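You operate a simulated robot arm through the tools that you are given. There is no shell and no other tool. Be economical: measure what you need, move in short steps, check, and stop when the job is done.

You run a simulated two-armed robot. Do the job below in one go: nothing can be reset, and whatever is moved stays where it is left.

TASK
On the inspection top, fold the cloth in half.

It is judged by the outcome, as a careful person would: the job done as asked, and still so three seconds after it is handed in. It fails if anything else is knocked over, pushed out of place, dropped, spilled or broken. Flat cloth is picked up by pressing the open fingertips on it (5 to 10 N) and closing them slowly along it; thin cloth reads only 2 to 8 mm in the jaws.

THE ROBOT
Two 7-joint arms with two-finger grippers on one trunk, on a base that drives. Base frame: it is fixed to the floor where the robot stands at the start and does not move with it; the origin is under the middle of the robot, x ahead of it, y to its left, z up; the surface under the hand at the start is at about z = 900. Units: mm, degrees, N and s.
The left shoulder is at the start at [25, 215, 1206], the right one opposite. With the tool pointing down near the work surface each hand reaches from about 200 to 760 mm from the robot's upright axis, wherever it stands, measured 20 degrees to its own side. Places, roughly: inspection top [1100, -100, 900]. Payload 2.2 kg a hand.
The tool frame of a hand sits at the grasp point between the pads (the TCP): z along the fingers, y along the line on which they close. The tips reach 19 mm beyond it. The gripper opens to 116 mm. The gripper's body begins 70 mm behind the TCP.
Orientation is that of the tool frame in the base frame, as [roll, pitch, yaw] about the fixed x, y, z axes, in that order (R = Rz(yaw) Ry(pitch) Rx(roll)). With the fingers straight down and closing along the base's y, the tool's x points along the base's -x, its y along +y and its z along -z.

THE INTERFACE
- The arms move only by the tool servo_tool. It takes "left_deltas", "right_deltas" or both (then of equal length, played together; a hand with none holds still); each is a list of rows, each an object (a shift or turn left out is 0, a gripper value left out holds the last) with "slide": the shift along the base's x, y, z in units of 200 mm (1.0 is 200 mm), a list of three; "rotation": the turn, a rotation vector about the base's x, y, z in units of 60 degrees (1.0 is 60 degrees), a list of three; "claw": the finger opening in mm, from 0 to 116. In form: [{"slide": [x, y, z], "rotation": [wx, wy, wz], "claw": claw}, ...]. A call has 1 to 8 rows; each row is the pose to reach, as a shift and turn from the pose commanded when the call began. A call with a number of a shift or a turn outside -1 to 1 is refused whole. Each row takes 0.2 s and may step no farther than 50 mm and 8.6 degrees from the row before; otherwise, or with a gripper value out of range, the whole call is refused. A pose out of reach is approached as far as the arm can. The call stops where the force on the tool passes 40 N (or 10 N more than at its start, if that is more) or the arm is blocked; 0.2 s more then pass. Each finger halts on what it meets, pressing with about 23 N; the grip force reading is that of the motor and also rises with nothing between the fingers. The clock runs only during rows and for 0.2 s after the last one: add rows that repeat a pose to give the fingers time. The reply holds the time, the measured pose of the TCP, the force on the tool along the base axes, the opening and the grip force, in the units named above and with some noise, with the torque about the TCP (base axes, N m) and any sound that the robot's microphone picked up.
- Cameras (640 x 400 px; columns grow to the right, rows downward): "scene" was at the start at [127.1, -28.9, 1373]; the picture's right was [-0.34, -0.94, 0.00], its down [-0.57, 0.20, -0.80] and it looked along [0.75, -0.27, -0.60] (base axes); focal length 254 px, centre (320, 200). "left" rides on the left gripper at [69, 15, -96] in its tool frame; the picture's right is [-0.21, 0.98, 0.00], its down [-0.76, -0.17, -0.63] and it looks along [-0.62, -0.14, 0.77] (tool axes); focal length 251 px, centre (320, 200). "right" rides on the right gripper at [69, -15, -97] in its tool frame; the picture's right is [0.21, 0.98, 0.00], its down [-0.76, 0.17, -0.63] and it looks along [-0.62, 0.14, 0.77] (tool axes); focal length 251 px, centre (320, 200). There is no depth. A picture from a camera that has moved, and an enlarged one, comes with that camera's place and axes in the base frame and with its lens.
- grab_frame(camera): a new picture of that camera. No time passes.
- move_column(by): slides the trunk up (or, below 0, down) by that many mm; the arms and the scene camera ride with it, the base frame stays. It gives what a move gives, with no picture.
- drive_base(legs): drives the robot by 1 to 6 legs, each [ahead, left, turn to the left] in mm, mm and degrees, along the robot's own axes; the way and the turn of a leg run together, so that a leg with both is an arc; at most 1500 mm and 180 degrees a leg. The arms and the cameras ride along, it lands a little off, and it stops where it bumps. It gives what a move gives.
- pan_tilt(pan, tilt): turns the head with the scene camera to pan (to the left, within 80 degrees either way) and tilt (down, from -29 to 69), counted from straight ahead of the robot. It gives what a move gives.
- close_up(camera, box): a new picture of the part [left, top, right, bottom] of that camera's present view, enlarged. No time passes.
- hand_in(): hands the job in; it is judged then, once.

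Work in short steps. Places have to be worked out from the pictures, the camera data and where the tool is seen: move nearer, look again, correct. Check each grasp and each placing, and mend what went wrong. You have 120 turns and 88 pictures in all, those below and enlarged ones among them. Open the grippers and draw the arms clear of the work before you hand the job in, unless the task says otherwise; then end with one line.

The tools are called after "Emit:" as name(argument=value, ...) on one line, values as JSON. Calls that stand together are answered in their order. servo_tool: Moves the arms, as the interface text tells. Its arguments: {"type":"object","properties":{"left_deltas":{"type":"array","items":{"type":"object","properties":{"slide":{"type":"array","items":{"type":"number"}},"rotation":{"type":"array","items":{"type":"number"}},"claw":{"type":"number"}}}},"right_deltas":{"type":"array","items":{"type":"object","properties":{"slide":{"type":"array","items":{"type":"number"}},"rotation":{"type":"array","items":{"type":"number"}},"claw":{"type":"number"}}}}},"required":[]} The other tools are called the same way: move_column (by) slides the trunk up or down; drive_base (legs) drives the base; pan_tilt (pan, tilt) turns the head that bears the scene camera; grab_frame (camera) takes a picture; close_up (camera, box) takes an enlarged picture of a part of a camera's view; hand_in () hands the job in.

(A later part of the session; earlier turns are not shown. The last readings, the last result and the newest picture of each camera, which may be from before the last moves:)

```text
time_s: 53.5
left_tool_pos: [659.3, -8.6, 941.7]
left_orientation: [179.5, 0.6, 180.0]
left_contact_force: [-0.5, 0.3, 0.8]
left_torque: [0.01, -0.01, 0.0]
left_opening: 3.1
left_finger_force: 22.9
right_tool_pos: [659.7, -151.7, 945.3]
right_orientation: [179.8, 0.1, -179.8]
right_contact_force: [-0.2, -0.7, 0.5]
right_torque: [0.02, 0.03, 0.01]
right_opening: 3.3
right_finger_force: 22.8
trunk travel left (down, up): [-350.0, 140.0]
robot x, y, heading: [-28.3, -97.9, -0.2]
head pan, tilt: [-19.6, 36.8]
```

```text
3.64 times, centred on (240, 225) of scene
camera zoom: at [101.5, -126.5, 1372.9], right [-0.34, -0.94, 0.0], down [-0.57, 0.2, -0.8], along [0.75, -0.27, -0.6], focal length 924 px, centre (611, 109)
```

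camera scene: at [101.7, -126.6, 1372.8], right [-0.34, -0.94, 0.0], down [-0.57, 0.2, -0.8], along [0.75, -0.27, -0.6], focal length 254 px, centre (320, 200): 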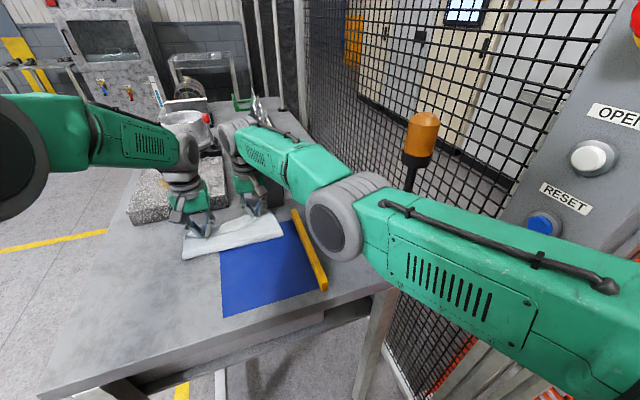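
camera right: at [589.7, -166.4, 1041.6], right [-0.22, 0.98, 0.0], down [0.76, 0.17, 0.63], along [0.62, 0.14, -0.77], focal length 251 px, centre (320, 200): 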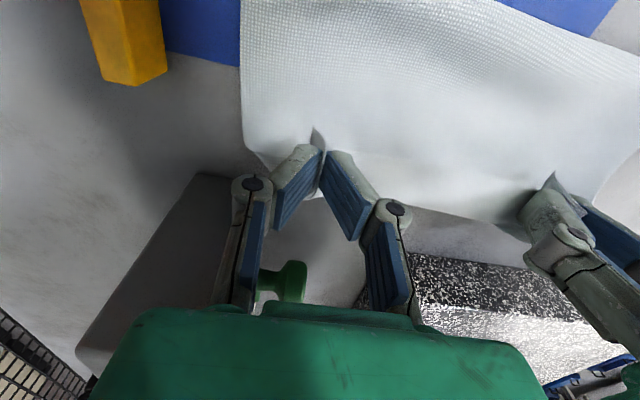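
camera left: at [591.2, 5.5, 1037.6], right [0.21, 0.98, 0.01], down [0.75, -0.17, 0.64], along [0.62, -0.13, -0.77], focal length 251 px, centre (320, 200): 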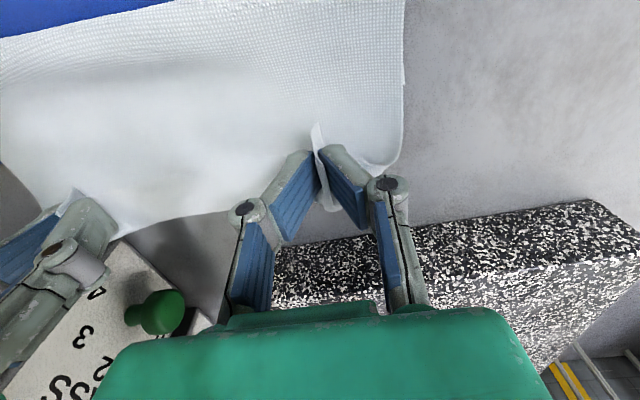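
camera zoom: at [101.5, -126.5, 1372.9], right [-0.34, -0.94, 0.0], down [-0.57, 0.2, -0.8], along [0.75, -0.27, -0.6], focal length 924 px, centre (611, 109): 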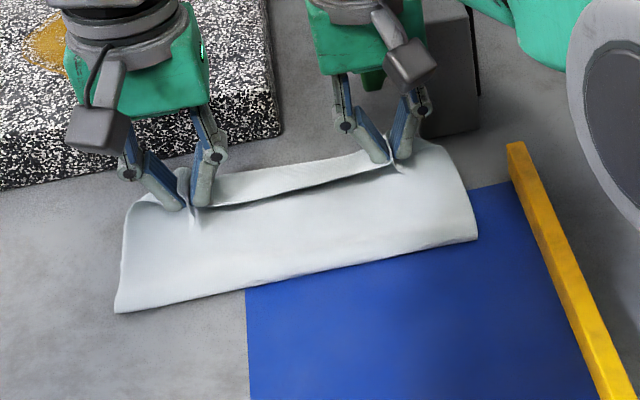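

Re-reading the views: the strip beyond the grips is the top layer's own margin, and the bottom corner A has stayed at about (632,41). So I have overshot. The grips should be at x≈617, and I'll bring both hands back and down.

Emit:
servo_tool(left_deltas=[{"slide": [-0.05, 0.01, 0]}, {"slide": [-0.1, 0.015, 0]}, {"slide": [-0.15, 0.02, -0.01]}, {"slide": [-0.2, 0.02, -0.03]}, {"slide": [-0.21, 0.02, -0.045]}, {"slide": [-0.21, 0.02, -0.06]}, {"slide": [-0.21, 0.02, -0.06]}], right_deltas=[{"slide": [-0.05, -0.005, 0]}, {"slide": [-0.1, -0.01, 0]}, {"slide": [-0.15, -0.015, -0.01]}, {"slide": [-0.2, -0.015, -0.03]}, {"slide": [-0.215, -0.015, -0.045]}, {"slide": [-0.215, -0.015, -0.07]}, {"slide": [-0.215, -0.015, -0.07]}])

Emit:
grab_frame(camera="left")

Emit:
grab_frame(camera="right")

Emit:
close_up(camera="scene", box=[160, 170, 320, 280])

```text
time_s: 55.1
left_tool_pos: [614.4, -5.2, 932.0]
left_orientation: [179.4, 0.5, -180.0]
left_contact_force: [-0.2, -0.2, 0.1]
left_torque: [0.01, 0.01, -0.03]
left_opening: 3.3
left_finger_force: 23.0
right_tool_pos: [651.0, -144.3, 925.3]
right_orientation: [179.9, -0.1, -179.9]
right_contact_force: [-0.1, 0.2, -0.3]
right_torque: [-0.02, -0.03, 0.0]
right_opening: 3.0
right_finger_force: 22.8
right hand out of reach, approached as far as the arm can: row 1, 2, 3, 4, 5, 6, 7
trunk travel left (down, up): [-350.0, 140.0]
robot x, y, heading: [-26.1, -99.7, 0.1]
head pan, tilt: [-19.6, 36.8]
```

```text
31 pictures are left
camera left: at [547.4, 10.1, 1027.8], right [0.21, 0.98, 0.01], down [0.75, -0.17, 0.64], along [0.62, -0.13, -0.77], focal length 251 px, centre (320, 200)
```

left: 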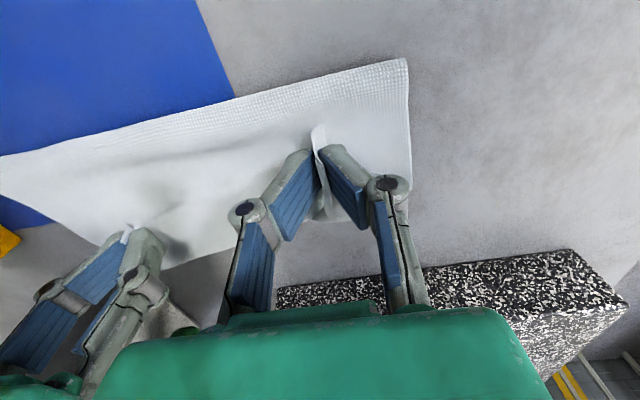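

```text
30 pictures are left
camera right: at [581.8, -158.1, 1021.9], right [-0.22, 0.98, 0.0], down [0.76, 0.17, 0.63], along [0.62, 0.14, -0.77], focal length 251 px, centre (320, 200)
```

right: 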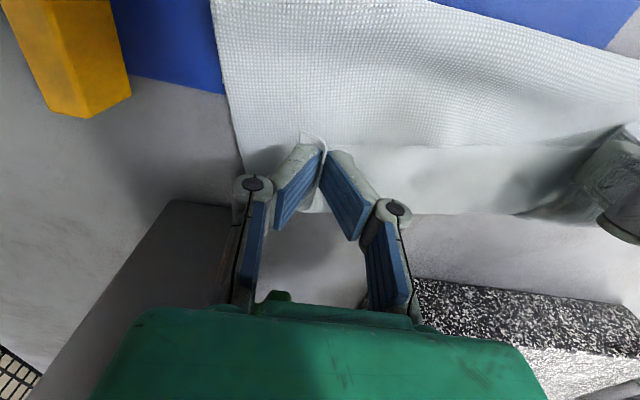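

```text
3.64 times, centred on (240, 225) of scene
camera zoom: at [101.5, -126.7, 1372.8], right [-0.34, -0.94, 0.0], down [-0.57, 0.2, -0.8], along [0.75, -0.27, -0.6], focal length 924 px, centre (611, 109)
```

zoom: 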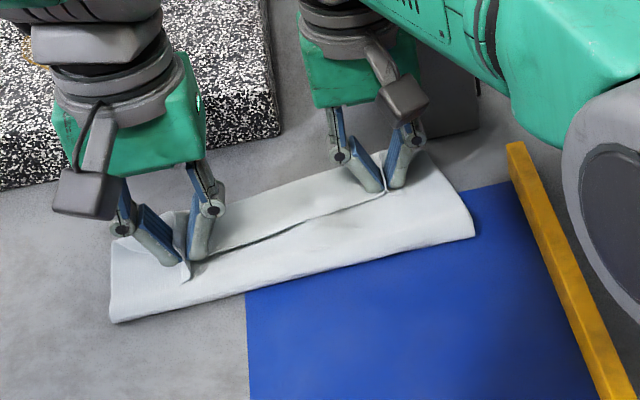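

The left-hand move exposed the bottom layer: its far edge is really at x≈670 and the fold front at x≈577 (the cloth had slid with the hands). So the grips belong at x≈657 after all. I'll go back there at low height.

Emit:
servo_tool(left_deltas=[{"slide": [0.05, 0, 0.02]}, {"slide": [0.1, 0, 0.02]}, {"slide": [0.15, 0, 0.01]}, {"slide": [0.2, 0, 0]}, {"slide": [0.21, 0, -0.02]}, {"slide": [0.21, 0, -0.02]}, {"slide": [0.21, 0, -0.02]}], right_deltas=[{"slide": [0.05, 0, 0.01]}, {"slide": [0.1, 0, 0.01]}, {"slide": [0.15, 0, 0.0]}, {"slide": [0.2, 0, 0]}, {"slide": [0.21, 0, 0]}, {"slide": [0.21, 0, -0.01]}, {"slide": [0.21, 0, -0.01]}])

Emit:
grab_frame(camera="left")

Emit:
grab_frame(camera="right")

```text
time_s: 56.7
left_tool_pos: [658.0, -6.8, 927.5]
left_orientation: [179.5, 0.6, 180.0]
left_contact_force: [0.3, -1.3, 0.4]
left_torque: [-0.03, -0.01, 0.01]
left_opening: 3.4
left_finger_force: 23.1
right_tool_pos: [660.1, -157.2, 931.5]
right_orientation: [179.9, 0.1, -179.9]
right_contact_force: [-0.4, 1.9, 0.2]
right_torque: [0.05, 0.04, 0.0]
right_opening: 3.2
right_finger_force: 22.9
right hand out of reach, approached as far as the arm can: row 1, 2, 3, 4, 5, 6, 7
trunk travel left (down, up): [-350.0, 140.0]
robot x, y, heading: [-28.7, -100.2, -0.2]
head pan, tilt: [-19.6, 36.8]
```

```text
28 pictures are left
camera left: at [591.3, 8.3, 1021.9], right [0.21, 0.98, 0.01], down [0.75, -0.17, 0.64], along [0.62, -0.13, -0.77], focal length 251 px, centre (320, 200)
```

left: 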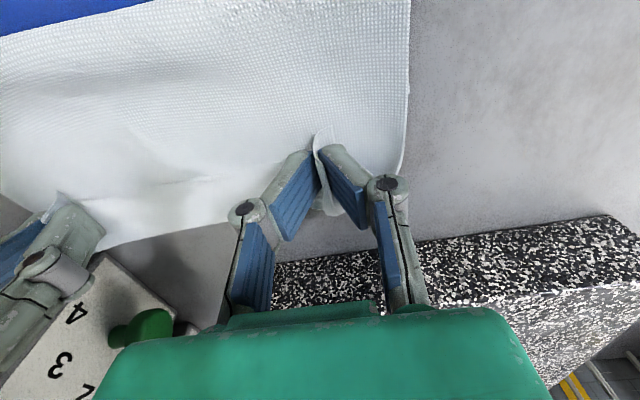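

```text
27 pictures are left
camera right: at [590.5, -171.1, 1028.7], right [-0.22, 0.98, 0.0], down [0.76, 0.17, 0.63], along [0.62, 0.14, -0.77], focal length 251 px, centre (320, 200)
```

right: 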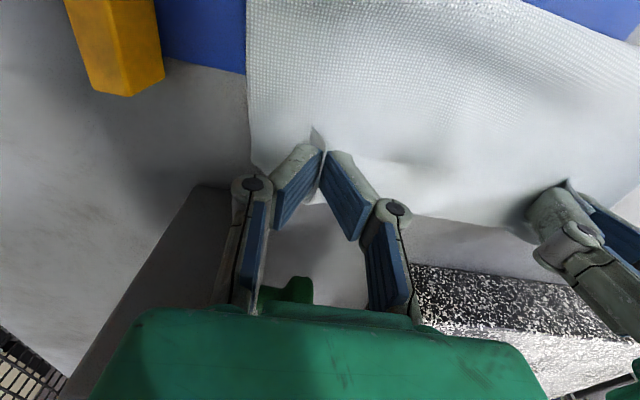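

The hands are at about (658,-7) and (660,-157). I'll lower to light contact next.

Emit:
servo_tool(left_deltas=[{"slide": [0, 0, -0.01]}, {"slide": [0, 0, -0.02]}, {"slide": [0, 0, -0.025]}, {"slide": [0, 0, -0.025]}], right_deltas=[{"slide": [0, 0, -0.015]}, {"slide": [0, 0, -0.03]}, {"slide": [0, 0, -0.04]}, {"slide": [0, 0, -0.04]}])

Emit:
close_up(camera="scene", box=[160, 170, 320, 280])

```text
time_s: 57.7
left_tool_pos: [659.6, -5.4, 923.5]
left_orientation: [179.5, 0.4, 180.0]
left_contact_force: [-0.6, -1.4, -0.5]
left_torque: [-0.02, 0.0, 0.03]
left_opening: 3.4
left_finger_force: 22.3
right_tool_pos: [659.2, -156.6, 924.2]
right_orientation: [179.8, 0.1, -179.9]
right_contact_force: [0.7, 1.9, 0.0]
right_torque: [0.04, 0.03, -0.01]
right_opening: 3.1
right_finger_force: 23.0
trunk travel left (down, up): [-350.0, 140.0]
robot x, y, heading: [-26.3, -97.4, -0.0]
head pan, tilt: [-19.6, 36.8]
```

```text
3.64 times, centred on (240, 225) of scene
camera zoom: at [101.7, -126.7, 1372.8], right [-0.34, -0.94, 0.0], down [-0.57, 0.2, -0.8], along [0.75, -0.27, -0.6], focal length 924 px, centre (611, 109)
```

zoom: 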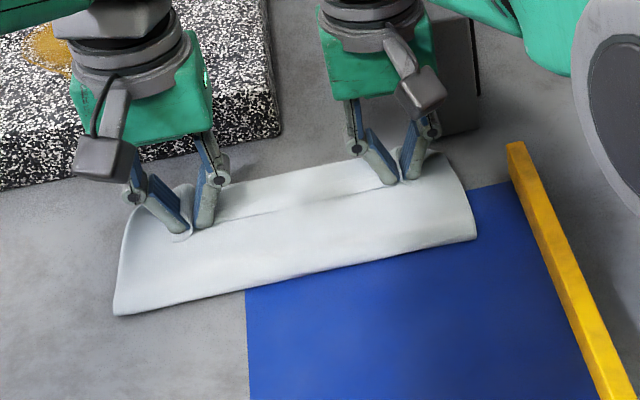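

The top layer lies over the bottom with a roughly even edge. I'll lower 2 mm more and open both grippers slowly to release.

Emit:
servo_tool(left_deltas=[{"slide": [0, 0, -0.01]}, {"slide": [0, 0, -0.01], "claw": 8}, {"slide": [0, 0, -0.008], "claw": 16}, {"slide": [0, 0, -0.004], "claw": 26}, {"slide": [0, 0, 0], "claw": 36}, {"slide": [0, 0, 0.01], "claw": 46}, {"slide": [0, 0, 0.05]}, {"slide": [0, 0, 0.15]}], right_deltas=[{"slide": [0, 0, -0.01]}, {"slide": [0, 0, -0.01], "claw": 8}, {"slide": [0, 0, -0.008], "claw": 16}, {"slide": [0, 0, -0.004], "claw": 26}, {"slide": [0, 0, 0], "claw": 36}, {"slide": [0, 0, 0.01], "claw": 46}, {"slide": [0, 0, 0.05]}, {"slide": [0, 0, 0.15]}])

Emit:
grab_frame(camera="left")

Emit:
close_up(camera="scene", box=[160, 170, 320, 280])

```text
time_s: 59.5
left_tool_pos: [658.1, -8.5, 955.0]
left_orientation: [179.4, 0.4, -180.0]
left_contact_force: [0.5, -0.4, -0.2]
left_torque: [0.02, -0.03, 0.01]
left_opening: 46.1
left_finger_force: 0.0
right_tool_pos: [659.0, -155.1, 954.7]
right_orientation: [179.8, 0.2, -179.8]
right_contact_force: [0.1, -0.8, 0.5]
right_torque: [0.02, -0.02, -0.01]
right_opening: 46.2
right_finger_force: 0.1
trunk travel left (down, up): [-350.0, 140.0]
robot x, y, heading: [-28.7, -98.1, -0.0]
head pan, tilt: [-19.6, 36.8]
```

```text
25 pictures are left
camera left: at [590.5, 7.3, 1049.8], right [0.21, 0.98, 0.01], down [0.75, -0.17, 0.64], along [0.62, -0.13, -0.77], focal length 251 px, centre (320, 200)
```

left: 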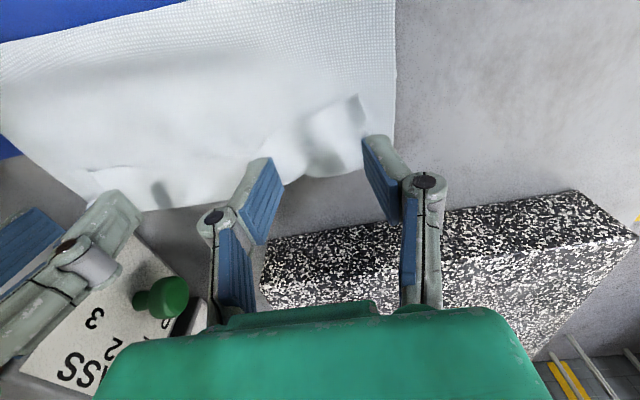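

```text
3.64 times, centred on (240, 225) of scene
camera zoom: at [100.6, -126.7, 1373.0], right [-0.34, -0.94, 0.0], down [-0.57, 0.2, -0.8], along [0.75, -0.27, -0.6], focal length 924 px, centre (611, 109)
```

zoom: 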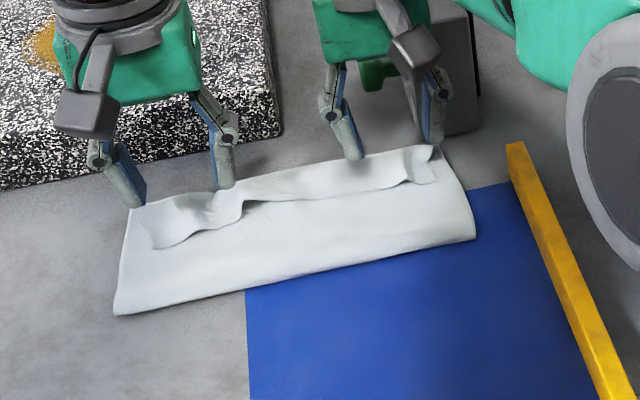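

Released. The bottom layer runs x≈578→690 (just half the cloth), but the top edge stops at about 640–665 and is wavy near the corners. I'll raise the hands and get a clear look.

Emit:
servo_tool(left_deltas=[{"slide": [-0.1, 0.08, 0.15]}, {"slide": [-0.25, 0.2, 0.25]}, {"slide": [-0.35, 0.35, 0.35]}, {"slide": [-0.35, 0.5, 0.4]}], right_deltas=[{"slide": [0, 0, 0.15]}, {"slide": [-0.05, -0.1, 0.3]}, {"slide": [-0.1, -0.2, 0.45]}, {"slide": [-0.1, -0.3, 0.55]}])

Emit:
close_up(camera="scene", box=[170, 170, 310, 270])

Emit:
grab_frame(camera="right")

```text
time_s: 60.5
left_tool_pos: [584.9, 95.2, 1031.9]
left_orientation: [179.6, 0.6, 180.0]
left_contact_force: [0.1, 0.2, 0.4]
left_torque: [-0.01, -0.01, -0.03]
left_opening: 45.9
left_finger_force: 0.2
right_tool_pos: [671.9, -204.4, 1070.8]
right_orientation: [179.9, 0.1, -179.9]
right_contact_force: [-1.3, -0.6, 0.0]
right_torque: [-0.01, 0.0, 0.02]
right_opening: 46.0
right_finger_force: 0.1
right hand out of reach, approached as far as the arm can: row 2, 3, 4
trunk travel left (down, up): [-350.0, 140.0]
robot x, y, heading: [-25.6, -95.7, -0.1]
head pan, tilt: [-19.6, 36.8]
```

```text
4.00 times, centred on (240, 220) of scene
camera zoom: at [100.6, -125.4, 1373.0], right [-0.34, -0.94, 0.0], down [-0.57, 0.2, -0.8], along [0.75, -0.27, -0.6], focal length 1016 px, centre (640, 120)
```

zoom: 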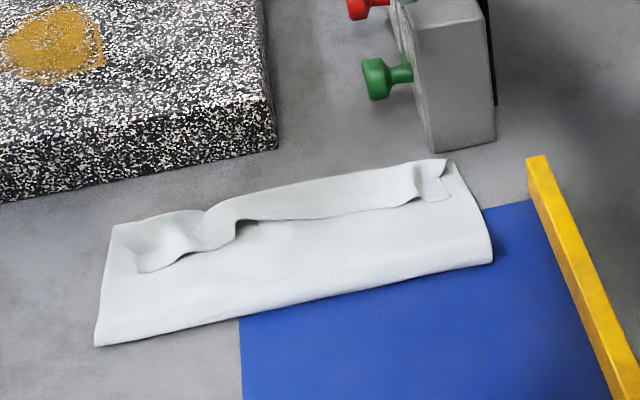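

```text
22 pictures are left
camera right: at [600.7, -219.3, 1167.4], right [-0.22, 0.98, 0.0], down [0.76, 0.17, 0.63], along [0.62, 0.14, -0.77], focal length 251 px, centre (320, 200)
```

right: 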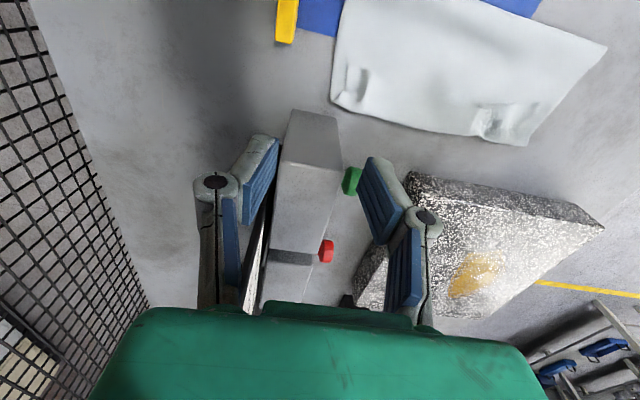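

The hands are clear now. The bottom far edge is at x≈690 and the fold at ≈578, while the top edge is short (middle ≈660, corners D≈(640,21) and C≈(645,-173)), with slack left in the fold. I'll regrip the top layer's corner with the left hand, lightly, and pull it forward.

Emit:
servo_tool(left_deltas=[{"slide": [0.09, -0.13, -0.1], "claw": 40}, {"slide": [0.18, -0.26, -0.2]}, {"slide": [0.27, -0.4, -0.31]}, {"slide": [0.33, -0.525, -0.41]}, {"slide": [0.33, -0.525, -0.45]}, {"slide": [0.33, -0.525, -0.48]}, {"slide": [0.33, -0.525, -0.5]}, {"slide": [0.33, -0.525, -0.5]}])

Emit:
close_up(camera="left", box=[160, 0, 480, 200])

```text
time_s: 62.3
left_tool_pos: [653.5, -12.5, 932.3]
left_orientation: [179.4, 0.5, -179.9]
left_contact_force: [0.4, -0.5, 0.3]
left_torque: [0.04, -0.01, 0.01]
left_opening: 40.1
left_finger_force: 0.1
right_tool_pos: [671.6, -206.5, 1070.9]
right_orientation: [179.8, -0.2, -179.9]
right_contact_force: [-0.1, 0.0, 0.2]
right_torque: [-0.02, 0.01, -0.03]
right_opening: 45.9
right_finger_force: 0.1
trunk travel left (down, up): [-350.0, 140.0]
robot x, y, heading: [-25.6, -99.1, 0.0]
head pan, tilt: [-19.6, 36.8]
```

```text
2.00 times, centred on (320, 100) of left
camera zoom: at [585.6, 3.0, 1027.7], right [0.21, 0.98, 0.01], down [0.75, -0.17, 0.64], along [0.62, -0.13, -0.77], focal length 503 px, centre (320, 400)
```

zoom: 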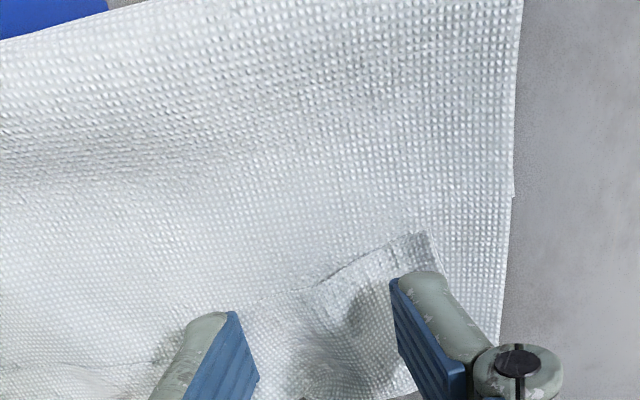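

New understanding: the bottom corner A has stayed at about (634,41) in every view, so the visible strip is the top layer's hem. It turned back on itself because the unrotated fingers kept the margin on their robot side. I'll regrip that hem with the jaws turned 90° (closing along x), then carry it back and lay it flat at x≈634. First I'll raise the left and turn both hands, left clockwise and right counter-clockwise.

Emit:
servo_tool(left_deltas=[{"slide": [0, 0, 0.15], "rotation": [0, 0, -0.14]}, {"slide": [0, 0.02, 0.3], "rotation": [0, 0, -0.28]}, {"slide": [0, 0.05, 0.35], "rotation": [0, 0, -0.42]}, {"slide": [0, 0.07, 0.35], "rotation": [0, 0, -0.56]}, {"slide": [0, 0.07, 0.35], "rotation": [0, 0, -0.7]}, {"slide": [0, 0.07, 0.35], "rotation": [0, 0, -0.84]}, {"slide": [0, 0.07, 0.35], "rotation": [0, 0, -0.98]}], right_deltas=[{"slide": [0, 0, 0], "rotation": [0, 0, 0.14]}, {"slide": [0, 0, 0], "rotation": [0, 0, 0.28]}, {"slide": [0, 0, 0], "rotation": [0, 0, 0.42]}, {"slide": [0, 0, 0], "rotation": [0, 0, 0.56]}, {"slide": [0, 0, 0], "rotation": [0, 0, 0.7]}, {"slide": [0, 0, 0], "rotation": [0, 0, 0.84]}, {"slide": [0, 0, 0], "rotation": [0, 0, 0.98]}])

```text
time_s: 63.9
left_tool_pos: [654.3, 2.8, 1001.3]
left_orientation: [179.5, 0.4, 121.0]
left_contact_force: [0.6, 0.5, 0.6]
left_torque: [-0.05, 0.02, -0.02]
left_opening: 40.2
left_finger_force: 0.1
right_tool_pos: [671.6, -207.5, 1067.2]
right_orientation: [179.6, 0.1, -121.0]
right_contact_force: [0.6, -0.5, -0.2]
right_torque: [-0.03, -0.02, 0.0]
right_opening: 46.0
right_finger_force: 0.1
trunk travel left (down, up): [-350.0, 140.0]
robot x, y, heading: [-30.3, -98.8, -0.2]
head pan, tilt: [-19.6, 36.8]
```

Both turned 59°. I'll finish the turn to 90° and bring the right hand over the right hem at a safe height.

Emit:
servo_tool(left_deltas=[{"rotation": [0, 0, -0.13]}, {"rotation": [0, 0, -0.26]}, {"rotation": [0, 0, -0.39]}, {"rotation": [0, 0, -0.517]}, {"rotation": [0, 0, -0.517]}, {"rotation": [0, 0, -0.517]}], right_deltas=[{"slide": [-0.02, 0.05, 0], "rotation": [0, 0, 0.13]}, {"slide": [-0.04, 0.1, 0], "rotation": [0, 0, 0.26]}, {"slide": [-0.07, 0.15, -0.03], "rotation": [0, 0, 0.39]}, {"slide": [-0.1, 0.2, -0.08], "rotation": [0, 0, 0.517]}, {"slide": [-0.11, 0.235, -0.135], "rotation": [0, 0, 0.517]}, {"slide": [-0.11, 0.235, -0.135], "rotation": [0, 0, 0.517]}])

Emit:
grab_frame(camera="left")

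Emit:
grab_frame(camera="right")

```text
time_s: 65.3
left_tool_pos: [654.7, 1.9, 1000.2]
left_orientation: [179.5, 0.5, 90.1]
left_contact_force: [-0.4, -0.2, 0.4]
left_torque: [-0.01, 0.04, -0.04]
left_opening: 39.9
left_finger_force: 0.0
right_tool_pos: [656.9, -156.8, 1041.6]
right_orientation: [179.5, 0.0, -90.0]
right_contact_force: [0.9, 0.1, -0.3]
right_torque: [-0.01, 0.02, -0.02]
right_opening: 46.1
right_finger_force: 0.1
right hand out of reach, approached as far as the arm can: row 3, 4, 5, 6
trunk travel left (down, up): [-350.0, 140.0]
robot x, y, heading: [-27.4, -97.5, 0.2]
head pan, tilt: [-19.6, 36.8]
```

```text
20 pictures are left
camera left: at [671.1, 72.5, 1096.5], right [0.98, -0.21, 0.01], down [-0.17, -0.75, 0.64], along [-0.13, -0.63, -0.77], focal length 251 px, centre (320, 200)
```

left: 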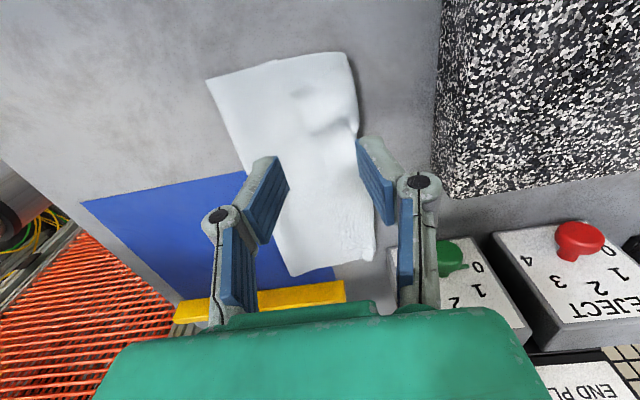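

```text
19 pictures are left
camera right: at [672.6, -224.7, 1137.3], right [-0.98, -0.21, 0.01], down [-0.16, 0.76, 0.64], along [-0.14, 0.62, -0.77], focal length 251 px, centre (320, 200)
```

right: 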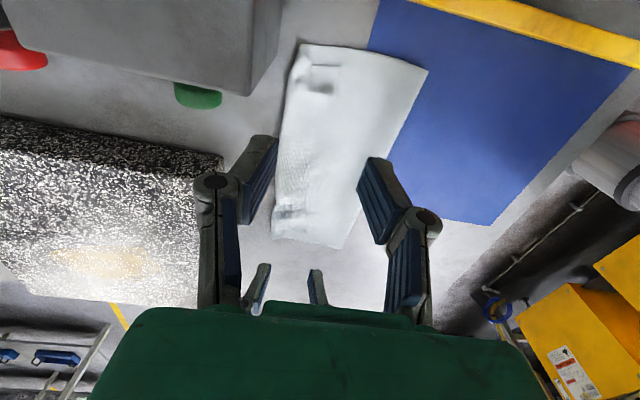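

This view along the cloth is useful, so I'll zoom in on the hem.

Emit:
close_up(camera="left", box=[200, 40, 400, 165])

Emit:
close_up(camera="right", box=[250, 30, 450, 155])

```text
3.20 times, centred on (300, 102) of left
camera zoom: at [671.1, 72.5, 1096.5], right [0.98, -0.21, 0.01], down [-0.17, -0.75, 0.64], along [-0.13, -0.63, -0.77], focal length 805 px, centre (384, 512)
```

zoom: 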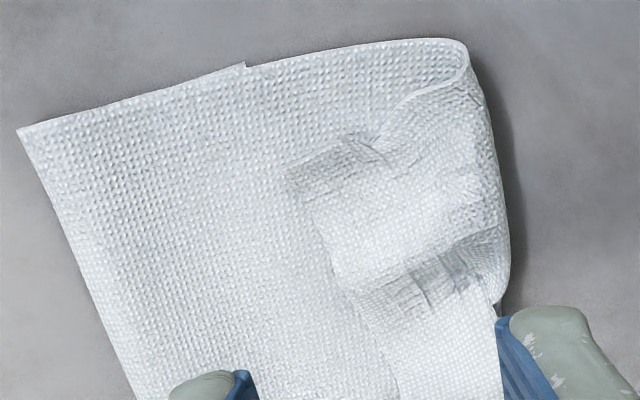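

```text
3.20 times, centred on (350, 92) of right
camera zoom: at [672.6, -224.7, 1137.3], right [-0.98, -0.21, 0.01], down [-0.16, 0.76, 0.64], along [-0.14, 0.62, -0.77], focal length 805 px, centre (224, 544)
```

zoom: 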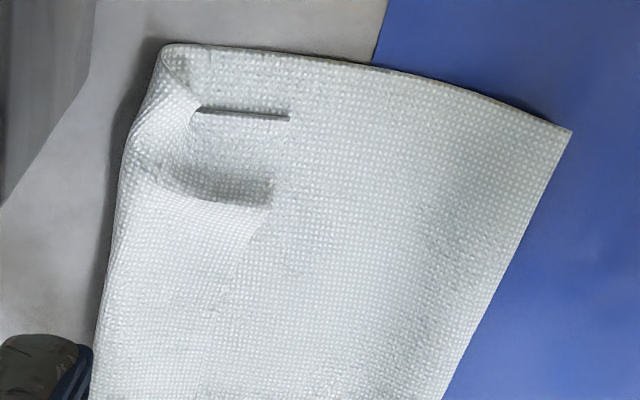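

Confirmed: the hem flap lies folded back. Its free corner D is at (637,16), the crease at x≈685, bottom corner A at (635,41) and the fold front at x≈581. I'll lower the left jaws (closing along x) straddling the hem's free edge.

Emit:
servo_tool(left_deltas=[{"slide": [0, -0.01, -0.15], "claw": 44}, {"slide": [0, -0.01, -0.28]}, {"slide": [0, -0.01, -0.33]}, {"slide": [0, -0.01, -0.36]}, {"slide": [0, -0.01, -0.375]}, {"slide": [0, -0.01, -0.385]}, {"slide": [0, -0.01, -0.385]}])

Emit:
close_up(camera="left", box=[160, 40, 480, 240])

```text
time_s: 66.9
left_tool_pos: [654.8, 0.3, 924.6]
left_orientation: [179.4, 0.6, 90.3]
left_contact_force: [-0.7, 0.4, 0.8]
left_torque: [0.04, -0.02, -0.01]
left_opening: 44.1
left_finger_force: 0.0
right_tool_pos: [658.2, -157.0, 1040.9]
right_orientation: [179.6, 0.1, -90.2]
right_contact_force: [-0.2, -0.5, 0.5]
right_torque: [0.02, 0.02, -0.01]
right_opening: 46.1
right_finger_force: 0.0
trunk travel left (down, up): [-350.0, 140.0]
robot x, y, heading: [-24.0, -102.7, -0.1]
head pan, tilt: [-19.6, 36.8]
```

```text
2.00 times, centred on (320, 140) of left
camera zoom: at [670.8, 72.4, 1020.3], right [0.98, -0.21, 0.01], down [-0.17, -0.75, 0.64], along [-0.13, -0.63, -0.77], focal length 503 px, centre (320, 320)
```

zoom: 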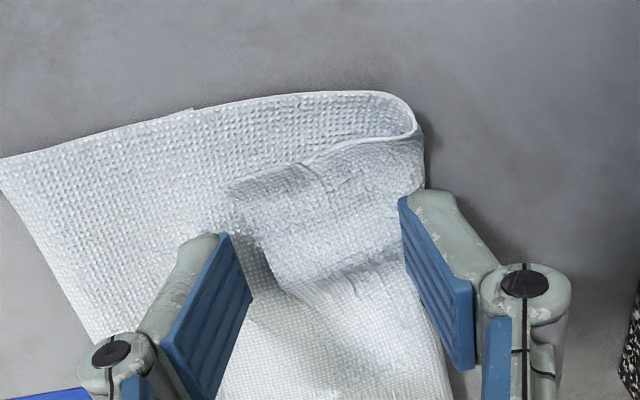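

The jaws straddle the hem nicely. I'll lower to light contact and close slowly.

Emit:
servo_tool(left_deltas=[{"slide": [0, 0, -0.01]}, {"slide": [0, 0, -0.015], "claw": 38}, {"slide": [0, 0, -0.015], "claw": 32}, {"slide": [0, 0, -0.015], "claw": 26}, {"slide": [0, 0, -0.015], "claw": 20}, {"slide": [0, 0, -0.015], "claw": 14}, {"slide": [0, 0, -0.015], "claw": 7}, {"slide": [0, 0, -0.015], "claw": 0}])

Emit:
close_up(camera="left", box=[160, 40, 480, 240])

```text
time_s: 68.7
left_tool_pos: [654.3, 0.6, 923.5]
left_orientation: [179.6, 0.6, 90.2]
left_contact_force: [-0.2, -0.1, 0.0]
left_torque: [-0.05, 0.04, -0.02]
left_opening: 3.7
left_finger_force: 22.9
right_tool_pos: [657.1, -156.8, 1040.7]
right_orientation: [179.6, 0.2, -90.2]
right_contact_force: [-0.1, -0.5, -0.6]
right_torque: [-0.02, -0.02, -0.02]
right_opening: 46.1
right_finger_force: 0.1
trunk travel left (down, up): [-350.0, 140.0]
robot x, y, heading: [-28.3, -100.5, -0.0]
head pan, tilt: [-19.6, 36.8]
```

```text
2.00 times, centred on (320, 140) of left
camera zoom: at [670.3, 71.6, 1017.3], right [0.98, -0.21, 0.01], down [-0.17, -0.75, 0.64], along [-0.13, -0.63, -0.77], focal length 503 px, centre (320, 320)
```

zoom: 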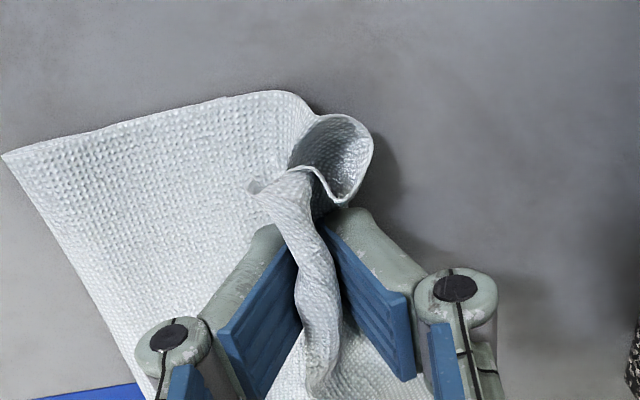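

The left has the flap alone, standing upright (3.7 mm). The right arm is stuck in an awkward posture, so before using it I'll raise it and draw it back and outward to let the elbow recover.

Emit:
servo_tool(right_deltas=[{"slide": [0, 0, 0.2]}, {"slide": [0, -0.05, 0.4]}, {"slide": [-0.2, -0.15, 0.4]}, {"slide": [-0.4, -0.25, 0.4]}, {"slide": [-0.6, -0.35, 0.4]}, {"slide": [-0.75, -0.5, 0.4]}, {"slide": [-0.75, -0.5, 0.4]}])

```text
time_s: 70.3
left_tool_pos: [654.5, -0.1, 921.9]
left_orientation: [179.5, 0.5, 90.2]
left_contact_force: [-1.1, 0.7, -0.1]
left_torque: [0.01, 0.0, 0.0]
left_opening: 3.6
left_finger_force: 23.0
right_tool_pos: [655.8, -208.1, 1158.6]
right_orientation: [179.5, 0.2, -90.0]
right_contact_force: [-0.3, 0.7, -0.3]
right_torque: [0.02, 0.02, -0.01]
right_opening: 46.0
right_finger_force: 0.1
right hand out of reach, approached as far as the arm can: row 1, 2, 3, 4, 5, 6, 7
trunk travel left (down, up): [-350.0, 140.0]
robot x, y, heading: [-28.7, -98.1, -0.2]
head pan, tilt: [-19.6, 36.8]
```

The right arm still won't retract. I'll look at its posture.

Emit:
grab_frame(camera="scene")

```text
14 pictures are left
camera scene: at [101.8, -127.8, 1372.8], right [-0.34, -0.94, 0.0], down [-0.57, 0.2, -0.8], along [0.75, -0.27, -0.6], focal length 254 px, centre (320, 200)
```

scene: 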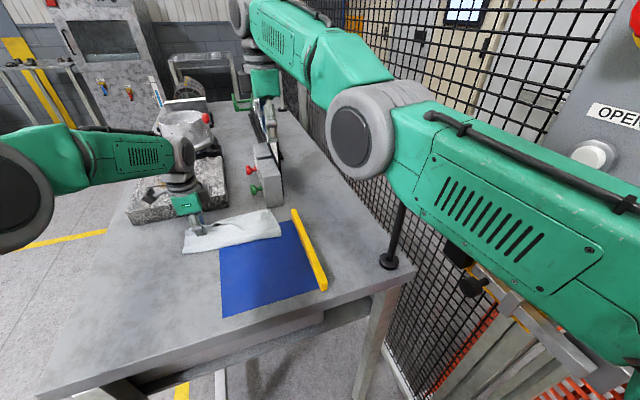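

The arm is fully straight, so the solver is stuck at the elbow singularity. I'll command it outward past the straight position, high above everything, then back, to let the elbow flip to the proper side.

Emit:
servo_tool(right_deltas=[{"slide": [0.25, 0, 0.1]}, {"slide": [0.5, 0, 0.15]}, {"slide": [0.75, 0, 0.2]}, {"slide": [1.0, 0, 0.2]}, {"slide": [1.0, 0, 0.2]}])

Emit:
servo_tool(right_deltas=[{"slide": [-0.2, 0, 0]}, {"slide": [-0.4, -0.05, -0.05]}, {"slide": [-0.6, -0.1, -0.1]}, {"slide": [-0.8, -0.1, -0.15]}, {"slide": [-0.8, -0.1, -0.2]}])

```text
refused: row 1 steps farther than a row can; nothing moved
```

```text
time_s: 71.5
left_tool_pos: [653.5, 0.4, 922.1]
left_orientation: [179.5, 0.6, 90.1]
left_contact_force: [0.2, -0.6, 1.7]
left_torque: [-0.04, -0.03, -0.02]
left_opening: 3.4
left_finger_force: 23.5
right_tool_pos: [650.3, -193.4, 1163.0]
right_orientation: [179.6, 0.2, -90.0]
right_contact_force: [-0.4, 0.4, -0.4]
right_torque: [0.01, 0.02, 0.02]
right_opening: 45.8
right_finger_force: 0.1
right hand out of reach, approached as far as the arm can: row 1, 2, 3, 4, 5
trunk travel left (down, up): [-350.0, 140.0]
robot x, y, heading: [-27.5, -96.9, -0.1]
head pan, tilt: [-19.6, 36.8]
```

The first call was refused (step too big). I'll command outward in legal steps and watch the response.

Emit:
servo_tool(right_deltas=[{"slide": [0.24, 0, 0]}, {"slide": [0.48, 0, 0]}, {"slide": [0.72, 0, 0]}, {"slide": [0.96, 0, 0]}])

Emit:
servo_tool(right_deltas=[{"slide": [0.24, 0, 0]}, {"slide": [0.48, 0, 0]}, {"slide": [0.72, 0, 0]}, {"slide": [0.96, 0, 0]}])

```text
time_s: 72.5
left_tool_pos: [653.6, 0.1, 921.7]
left_orientation: [179.5, 0.5, 90.2]
left_contact_force: [0.0, 0.7, 1.2]
left_torque: [-0.02, 0.0, 0.02]
left_opening: 3.8
left_finger_force: 22.4
right_tool_pos: [666.6, -214.3, 1130.0]
right_orientation: [179.6, 0.2, -90.1]
right_contact_force: [0.2, -0.2, -0.2]
right_torque: [-0.02, 0.0, -0.03]
right_opening: 46.2
right_finger_force: 0.0
right hand out of reach, approached as far as the arm can: row 1, 2, 3, 4
trunk travel left (down, up): [-350.0, 140.0]
robot x, y, heading: [-29.1, -96.0, 0.1]
head pan, tilt: [-19.6, 36.8]
```

```text
time_s: 73.5
left_tool_pos: [653.6, -0.0, 922.7]
left_orientation: [179.4, 0.5, 90.2]
left_contact_force: [-0.7, -1.2, 1.1]
left_torque: [0.04, -0.03, 0.0]
left_opening: 3.8
left_finger_force: 22.5
right_tool_pos: [675.3, -243.7, 1114.2]
right_orientation: [179.7, 0.2, -90.1]
right_contact_force: [0.3, -0.5, 0.3]
right_torque: [-0.01, 0.0, -0.07]
right_opening: 46.1
right_finger_force: 0.0
right hand out of reach, approached as far as the arm can: row 1, 2, 3, 4
trunk travel left (down, up): [-350.0, 140.0]
robot x, y, heading: [-26.5, -98.1, -0.2]
head pan, tilt: [-19.6, 36.8]
```

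It follows the sphere of full reach, so the command is now just outside. I'll retract from here and see whether it bends.

Emit:
servo_tool(right_deltas=[{"slide": [-0.2, 0, 0]}, {"slide": [-0.4, 0, 0]}, {"slide": [-0.6, 0, 0]}, {"slide": [-0.8, 0, 0]}, {"slide": [-0.8, 0, 0]}])

```text
time_s: 74.7
left_tool_pos: [654.5, -0.5, 921.0]
left_orientation: [179.5, 0.4, 90.3]
left_contact_force: [0.4, -0.4, 1.2]
left_torque: [0.01, 0.04, 0.0]
left_opening: 3.5
left_finger_force: 23.1
right_tool_pos: [515.2, -242.7, 1109.8]
right_orientation: [179.5, 0.2, -90.1]
right_contact_force: [1.1, -0.3, -0.1]
right_torque: [0.01, 0.06, 0.0]
right_opening: 46.1
right_finger_force: 0.1
trunk travel left (down, up): [-350.0, 140.0]
robot x, y, heading: [-26.3, -98.4, -0.2]
head pan, tilt: [-19.6, 36.8]
```

The right arm is free and tracking again. To keep it away from full stretch, I'll move the left (holding the flap) back 40 mm and up slightly, then drive the base 40 mm forward.

Emit:
servo_tool(left_deltas=[{"slide": [-0.03, 0, 0.04]}, {"slide": [-0.08, 0, 0.08]}, {"slide": [-0.14, 0, 0.1]}, {"slide": [-0.2, 0, 0.1]}], right_deltas=[{"slide": [0, 0, 0]}, {"slide": [0, 0, 0]}, {"slide": [0, 0, 0]}, {"slide": [0, 0, 0]}])

Emit:
drive_base(legs=[[40, 0, 0]])

```text
time_s: 75.7
left_tool_pos: [613.8, -0.0, 943.2]
left_orientation: [179.4, 0.5, 90.2]
left_contact_force: [0.7, 0.4, 0.3]
left_torque: [0.03, 0.0, -0.01]
left_opening: 3.6
left_finger_force: 23.0
right_tool_pos: [515.4, -243.1, 1111.6]
right_orientation: [179.8, 0.2, -90.1]
right_contact_force: [0.0, 0.5, 1.1]
right_torque: [0.05, -0.01, 0.01]
right_opening: 46.0
right_finger_force: 0.0
trunk travel left (down, up): [-350.0, 140.0]
robot x, y, heading: [-30.5, -99.5, -0.4]
head pan, tilt: [-19.6, 36.8]
```

```text
time_s: 76.6
left_tool_pos: [651.8, 0.5, 945.0]
left_orientation: [179.3, 0.5, 90.3]
left_contact_force: [-0.9, 0.7, -0.2]
left_torque: [0.0, -0.04, 0.01]
left_opening: 3.5
left_finger_force: 23.3
right_tool_pos: [551.8, -243.1, 1112.6]
right_orientation: [179.9, 0.2, -90.0]
right_contact_force: [0.1, 0.7, -0.6]
right_torque: [0.04, -0.03, -0.01]
right_opening: 45.9
right_finger_force: 0.0
trunk travel left (down, up): [-350.0, 140.0]
robot x, y, heading: [11.7, -102.0, -0.2]
head pan, tilt: [-19.6, 36.8]
```

Now I'll bring the right hand over the right hem at (650,-150) and look.

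Emit:
servo_tool(right_deltas=[{"slide": [0.12, 0.12, -0.08]}, {"slide": [0.25, 0.24, -0.16]}, {"slide": [0.37, 0.36, -0.26]}, {"slide": [0.46, 0.45, -0.4]}, {"slide": [0.49, 0.465, -0.56]}, {"slide": [0.49, 0.465, -0.72]}, {"slide": [0.49, 0.465, -0.72]}, {"slide": [0.49, 0.465, -0.72]}])

Emit:
close_up(camera="right", box=[160, 20, 500, 240])

```text
time_s: 78.4
left_tool_pos: [650.9, 0.6, 944.5]
left_orientation: [179.2, 0.7, 90.2]
left_contact_force: [0.0, -0.3, 0.5]
left_torque: [-0.02, -0.03, 0.0]
left_opening: 3.5
left_finger_force: 23.8
right_tool_pos: [652.1, -148.5, 967.8]
right_orientation: [179.9, 0.2, -90.0]
right_contact_force: [0.1, 0.9, -0.5]
right_torque: [0.01, 0.01, 0.03]
right_opening: 45.9
right_finger_force: 0.0
trunk travel left (down, up): [-350.0, 140.0]
robot x, y, heading: [13.7, -101.5, 0.1]
head pan, tilt: [-19.6, 36.8]
```

```text
1.82 times, centred on (330, 130) of right
camera zoom: at [666.3, -216.5, 1064.1], right [-0.98, -0.21, 0.0], down [-0.17, 0.75, 0.64], along [-0.14, 0.62, -0.77], focal length 457 px, centre (302, 327)
```

zoom: 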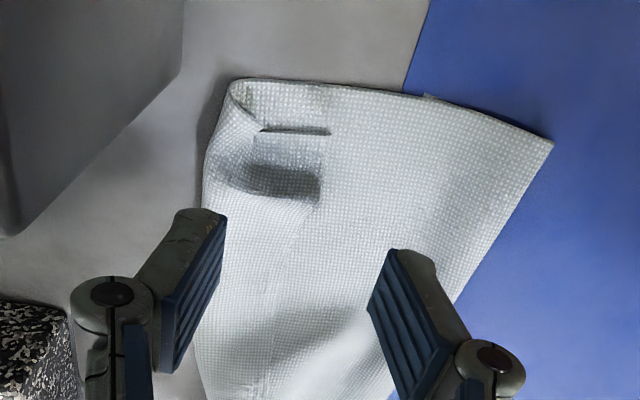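

The right hem's free edge is at x≈645 and its crease at ≈687, with gather ridges at y≈-171 and -145. I'll lower at y≈-153, then make light contact and close.

Emit:
servo_tool(right_deltas=[{"slide": [0, -0.02, -0.08], "claw": 44}, {"slide": [0, -0.022, -0.15]}, {"slide": [0, -0.022, -0.19]}, {"slide": [0, -0.022, -0.21]}, {"slide": [0, -0.022, -0.21]}])

```text
time_s: 79.6
left_tool_pos: [650.5, -0.1, 945.4]
left_orientation: [179.3, 0.6, 90.3]
left_contact_force: [-0.7, 0.4, -0.5]
left_torque: [-0.05, -0.03, 0.01]
left_opening: 3.3
left_finger_force: 22.6
right_tool_pos: [649.3, -151.2, 927.4]
right_orientation: [179.9, 0.3, -90.0]
right_contact_force: [0.4, 0.7, 0.3]
right_torque: [0.01, 0.04, 0.0]
right_opening: 44.1
right_finger_force: 0.1
trunk travel left (down, up): [-350.0, 140.0]
robot x, y, heading: [10.7, -97.3, 0.3]
head pan, tilt: [-19.6, 36.8]
```

Emit:
servo_tool(right_deltas=[{"slide": [0.015, 0, -0.01]}, {"slide": [0.015, 0, -0.02], "claw": 38}, {"slide": [0.015, 0, -0.025], "claw": 32}, {"slide": [0.015, 0, -0.025], "claw": 26}, {"slide": [0.015, 0, -0.025], "claw": 20}, {"slide": [0.015, 0, -0.025], "claw": 14}, {"slide": [0.015, 0, -0.025], "claw": 7}, {"slide": [0.015, 0, -0.025], "claw": 0}])

Emit:
close_up(camera="right", box=[160, 20, 500, 240])

```text
time_s: 81.4
left_tool_pos: [650.6, 0.4, 944.8]
left_orientation: [179.4, 0.6, 90.2]
left_contact_force: [0.2, 0.5, -0.6]
left_torque: [-0.01, 0.01, -0.03]
left_opening: 3.8
left_finger_force: 23.6
right_tool_pos: [652.3, -154.5, 922.0]
right_orientation: [-180.0, 0.2, -90.0]
right_contact_force: [0.2, -0.1, 0.0]
right_torque: [-0.01, 0.02, -0.02]
right_opening: 3.7
right_finger_force: 23.2
trunk travel left (down, up): [-350.0, 140.0]
robot x, y, heading: [13.9, -100.3, 0.1]
head pan, tilt: [-19.6, 36.8]
```

```text
1.82 times, centred on (330, 130) of right
camera zoom: at [667.1, -220.7, 1018.0], right [-0.98, -0.21, 0.0], down [-0.17, 0.75, 0.64], along [-0.14, 0.62, -0.77], focal length 457 px, centre (302, 327)
```

zoom: 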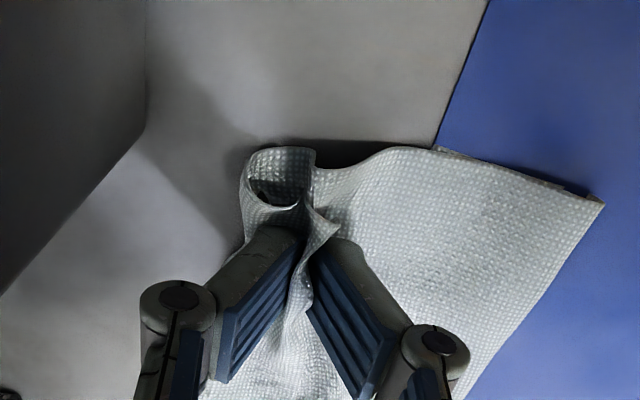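

The right flap is gripped too (3.7 mm). I'll lift both hands about 60 mm while moving slightly back, and check that only the flap is held.

Emit:
servo_tool(left_deltas=[{"slide": [0, 0, 0.02]}, {"slide": [-0.02, 0, 0.06]}, {"slide": [-0.05, 0, 0.1]}, {"slide": [-0.1, 0, 0.15]}, {"slide": [-0.15, 0, 0.2]}, {"slide": [-0.2, 0, 0.24]}], right_deltas=[{"slide": [0, 0, 0.08]}, {"slide": [-0.02, 0, 0.16]}, {"slide": [-0.05, 0, 0.22]}, {"slide": [-0.1, 0, 0.27]}, {"slide": [-0.15, 0, 0.32]}, {"slide": [-0.2, 0, 0.36]}])

Emit:
close_up(camera="scene", box=[110, 170, 310, 295])

```text
time_s: 82.8
left_tool_pos: [611.2, 2.1, 992.9]
left_orientation: [179.2, 0.7, 90.2]
left_contact_force: [-0.3, -0.2, 0.7]
left_torque: [0.02, -0.02, 0.03]
left_opening: 3.4
left_finger_force: 22.3
right_tool_pos: [611.6, -153.3, 994.7]
right_orientation: [179.9, 0.2, -89.9]
right_contact_force: [0.7, -0.8, 0.1]
right_torque: [0.03, -0.04, -0.03]
right_opening: 3.9
right_finger_force: 23.2
trunk travel left (down, up): [-350.0, 140.0]
robot x, y, heading: [12.8, -98.1, -0.1]
head pan, tilt: [-19.6, 36.8]
```

```text
3.20 times, centred on (210, 232) of scene
camera zoom: at [139.9, -126.5, 1373.0], right [-0.34, -0.94, 0.0], down [-0.57, 0.2, -0.8], along [0.75, -0.27, -0.6], focal length 813 px, centre (672, 96)
```

zoom: 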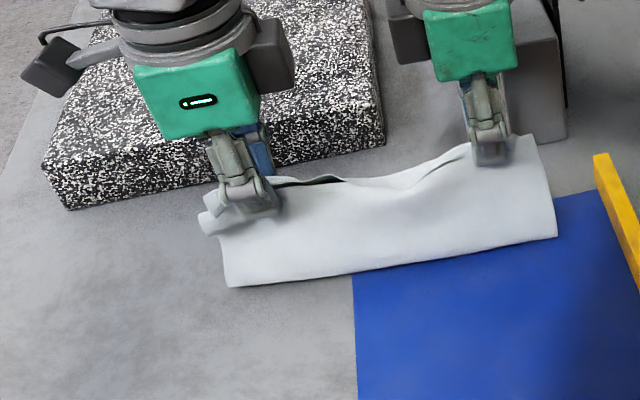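

It lifts nicely. I'll continue back to about x=530 so the bottom layer lies flat again, then view the profile.

Emit:
servo_tool(left_deltas=[{"slide": [-0.06, 0, 0.03]}, {"slide": [-0.12, 0, 0.05]}, {"slide": [-0.18, 0, 0.06]}, {"slide": [-0.24, 0, 0.06]}, {"slide": [-0.3, 0, 0.06]}, {"slide": [-0.36, 0, 0.06]}, {"slide": [-0.42, 0, 0.06]}, {"slide": [-0.42, 0, 0.06]}], right_deltas=[{"slide": [-0.06, 0, 0.03]}, {"slide": [-0.12, 0, 0.05]}, {"slide": [-0.18, 0, 0.06]}, {"slide": [-0.24, 0, 0.06]}, {"slide": [-0.3, 0, 0.06]}, {"slide": [-0.36, 0, 0.06]}, {"slide": [-0.42, 0, 0.06]}, {"slide": [-0.42, 0, 0.06]}])

Emit:
grab_frame(camera="left")

```text
time_s: 84.6
left_tool_pos: [527.1, 0.7, 1003.3]
left_orientation: [179.3, 0.6, 90.2]
left_contact_force: [0.5, -0.3, -0.2]
left_torque: [0.01, 0.0, -0.01]
left_opening: 3.3
left_finger_force: 23.8
right_tool_pos: [530.0, -152.8, 1005.4]
right_orientation: [179.9, 0.2, -90.0]
right_contact_force: [0.2, 1.3, 0.0]
right_torque: [0.02, 0.02, 0.01]
right_opening: 3.9
right_finger_force: 22.7
trunk travel left (down, up): [-350.0, 140.0]
robot x, y, heading: [11.7, -101.8, 0.2]
head pan, tilt: [-19.6, 36.8]
```

```text
10 pictures are left
camera left: at [543.0, 71.0, 1098.7], right [0.98, -0.21, 0.01], down [-0.17, -0.75, 0.64], along [-0.12, -0.63, -0.77], focal length 251 px, centre (320, 200)
```

left: 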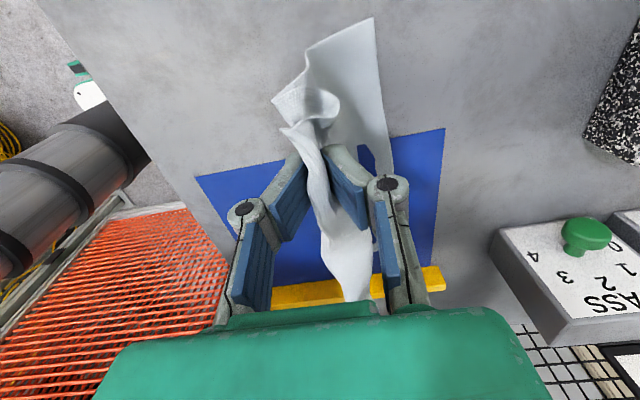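

The cloth hangs cleanly from both grips. The whole sheet has slid back, so the bottom far edge is now at x≈580 and the fold line should be at x≈470. I'll drive the base 60 mm back (hands riding along) so the bottom layer lays out, then check.

Emit:
drive_base(legs=[[-60, 0, 0]])

Emit:
servo_tool(left_deltas=[{"slide": [0, 0, 0]}, {"slide": [0, 0, 0]}, {"slide": [0, 0, 0]}], right_deltas=[{"slide": [0, 0, 0]}, {"slide": [0, 0, 0]}, {"slide": [0, 0, 0]}])

Emit:
grab_frame(camera="left")

```text
time_s: 85.6
left_tool_pos: [466.4, 0.0, 1003.7]
left_orientation: [179.3, 0.6, 90.2]
left_contact_force: [0.4, 0.7, 0.7]
left_torque: [-0.03, -0.02, -0.03]
left_opening: 3.7
left_finger_force: 22.9
right_tool_pos: [469.0, -153.5, 1006.2]
right_orientation: [179.9, 0.2, -90.0]
right_contact_force: [0.3, -0.1, -0.4]
right_torque: [-0.03, -0.05, -0.03]
right_opening: 3.8
right_finger_force: 22.6
trunk travel left (down, up): [-350.0, 140.0]
robot x, y, heading: [-45.4, -99.2, -0.1]
head pan, tilt: [-19.6, 36.8]
```

```text
time_s: 86.4
left_tool_pos: [460.9, 1.0, 1007.9]
left_orientation: [178.9, 0.5, 90.3]
left_contact_force: [-0.5, 0.2, -0.3]
left_torque: [-0.02, 0.0, 0.0]
left_opening: 3.6
left_finger_force: 22.7
right_tool_pos: [462.0, -152.5, 1009.4]
right_orientation: [-179.7, 0.1, -90.0]
right_contact_force: [-0.7, -0.1, 0.0]
right_torque: [0.01, -0.01, -0.04]
right_opening: 3.5
right_finger_force: 23.3
trunk travel left (down, up): [-350.0, 140.0]
robot x, y, heading: [-49.8, -97.6, 0.1]
head pan, tilt: [-19.6, 36.8]
```

```text
9 pictures are left
camera left: at [476.3, 71.1, 1102.5], right [0.98, -0.21, 0.02], down [-0.18, -0.75, 0.64], along [-0.12, -0.63, -0.77], focal length 251 px, centre (320, 200)
```

left: 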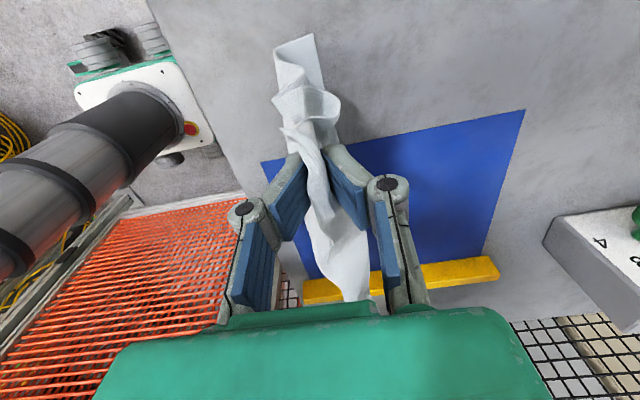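

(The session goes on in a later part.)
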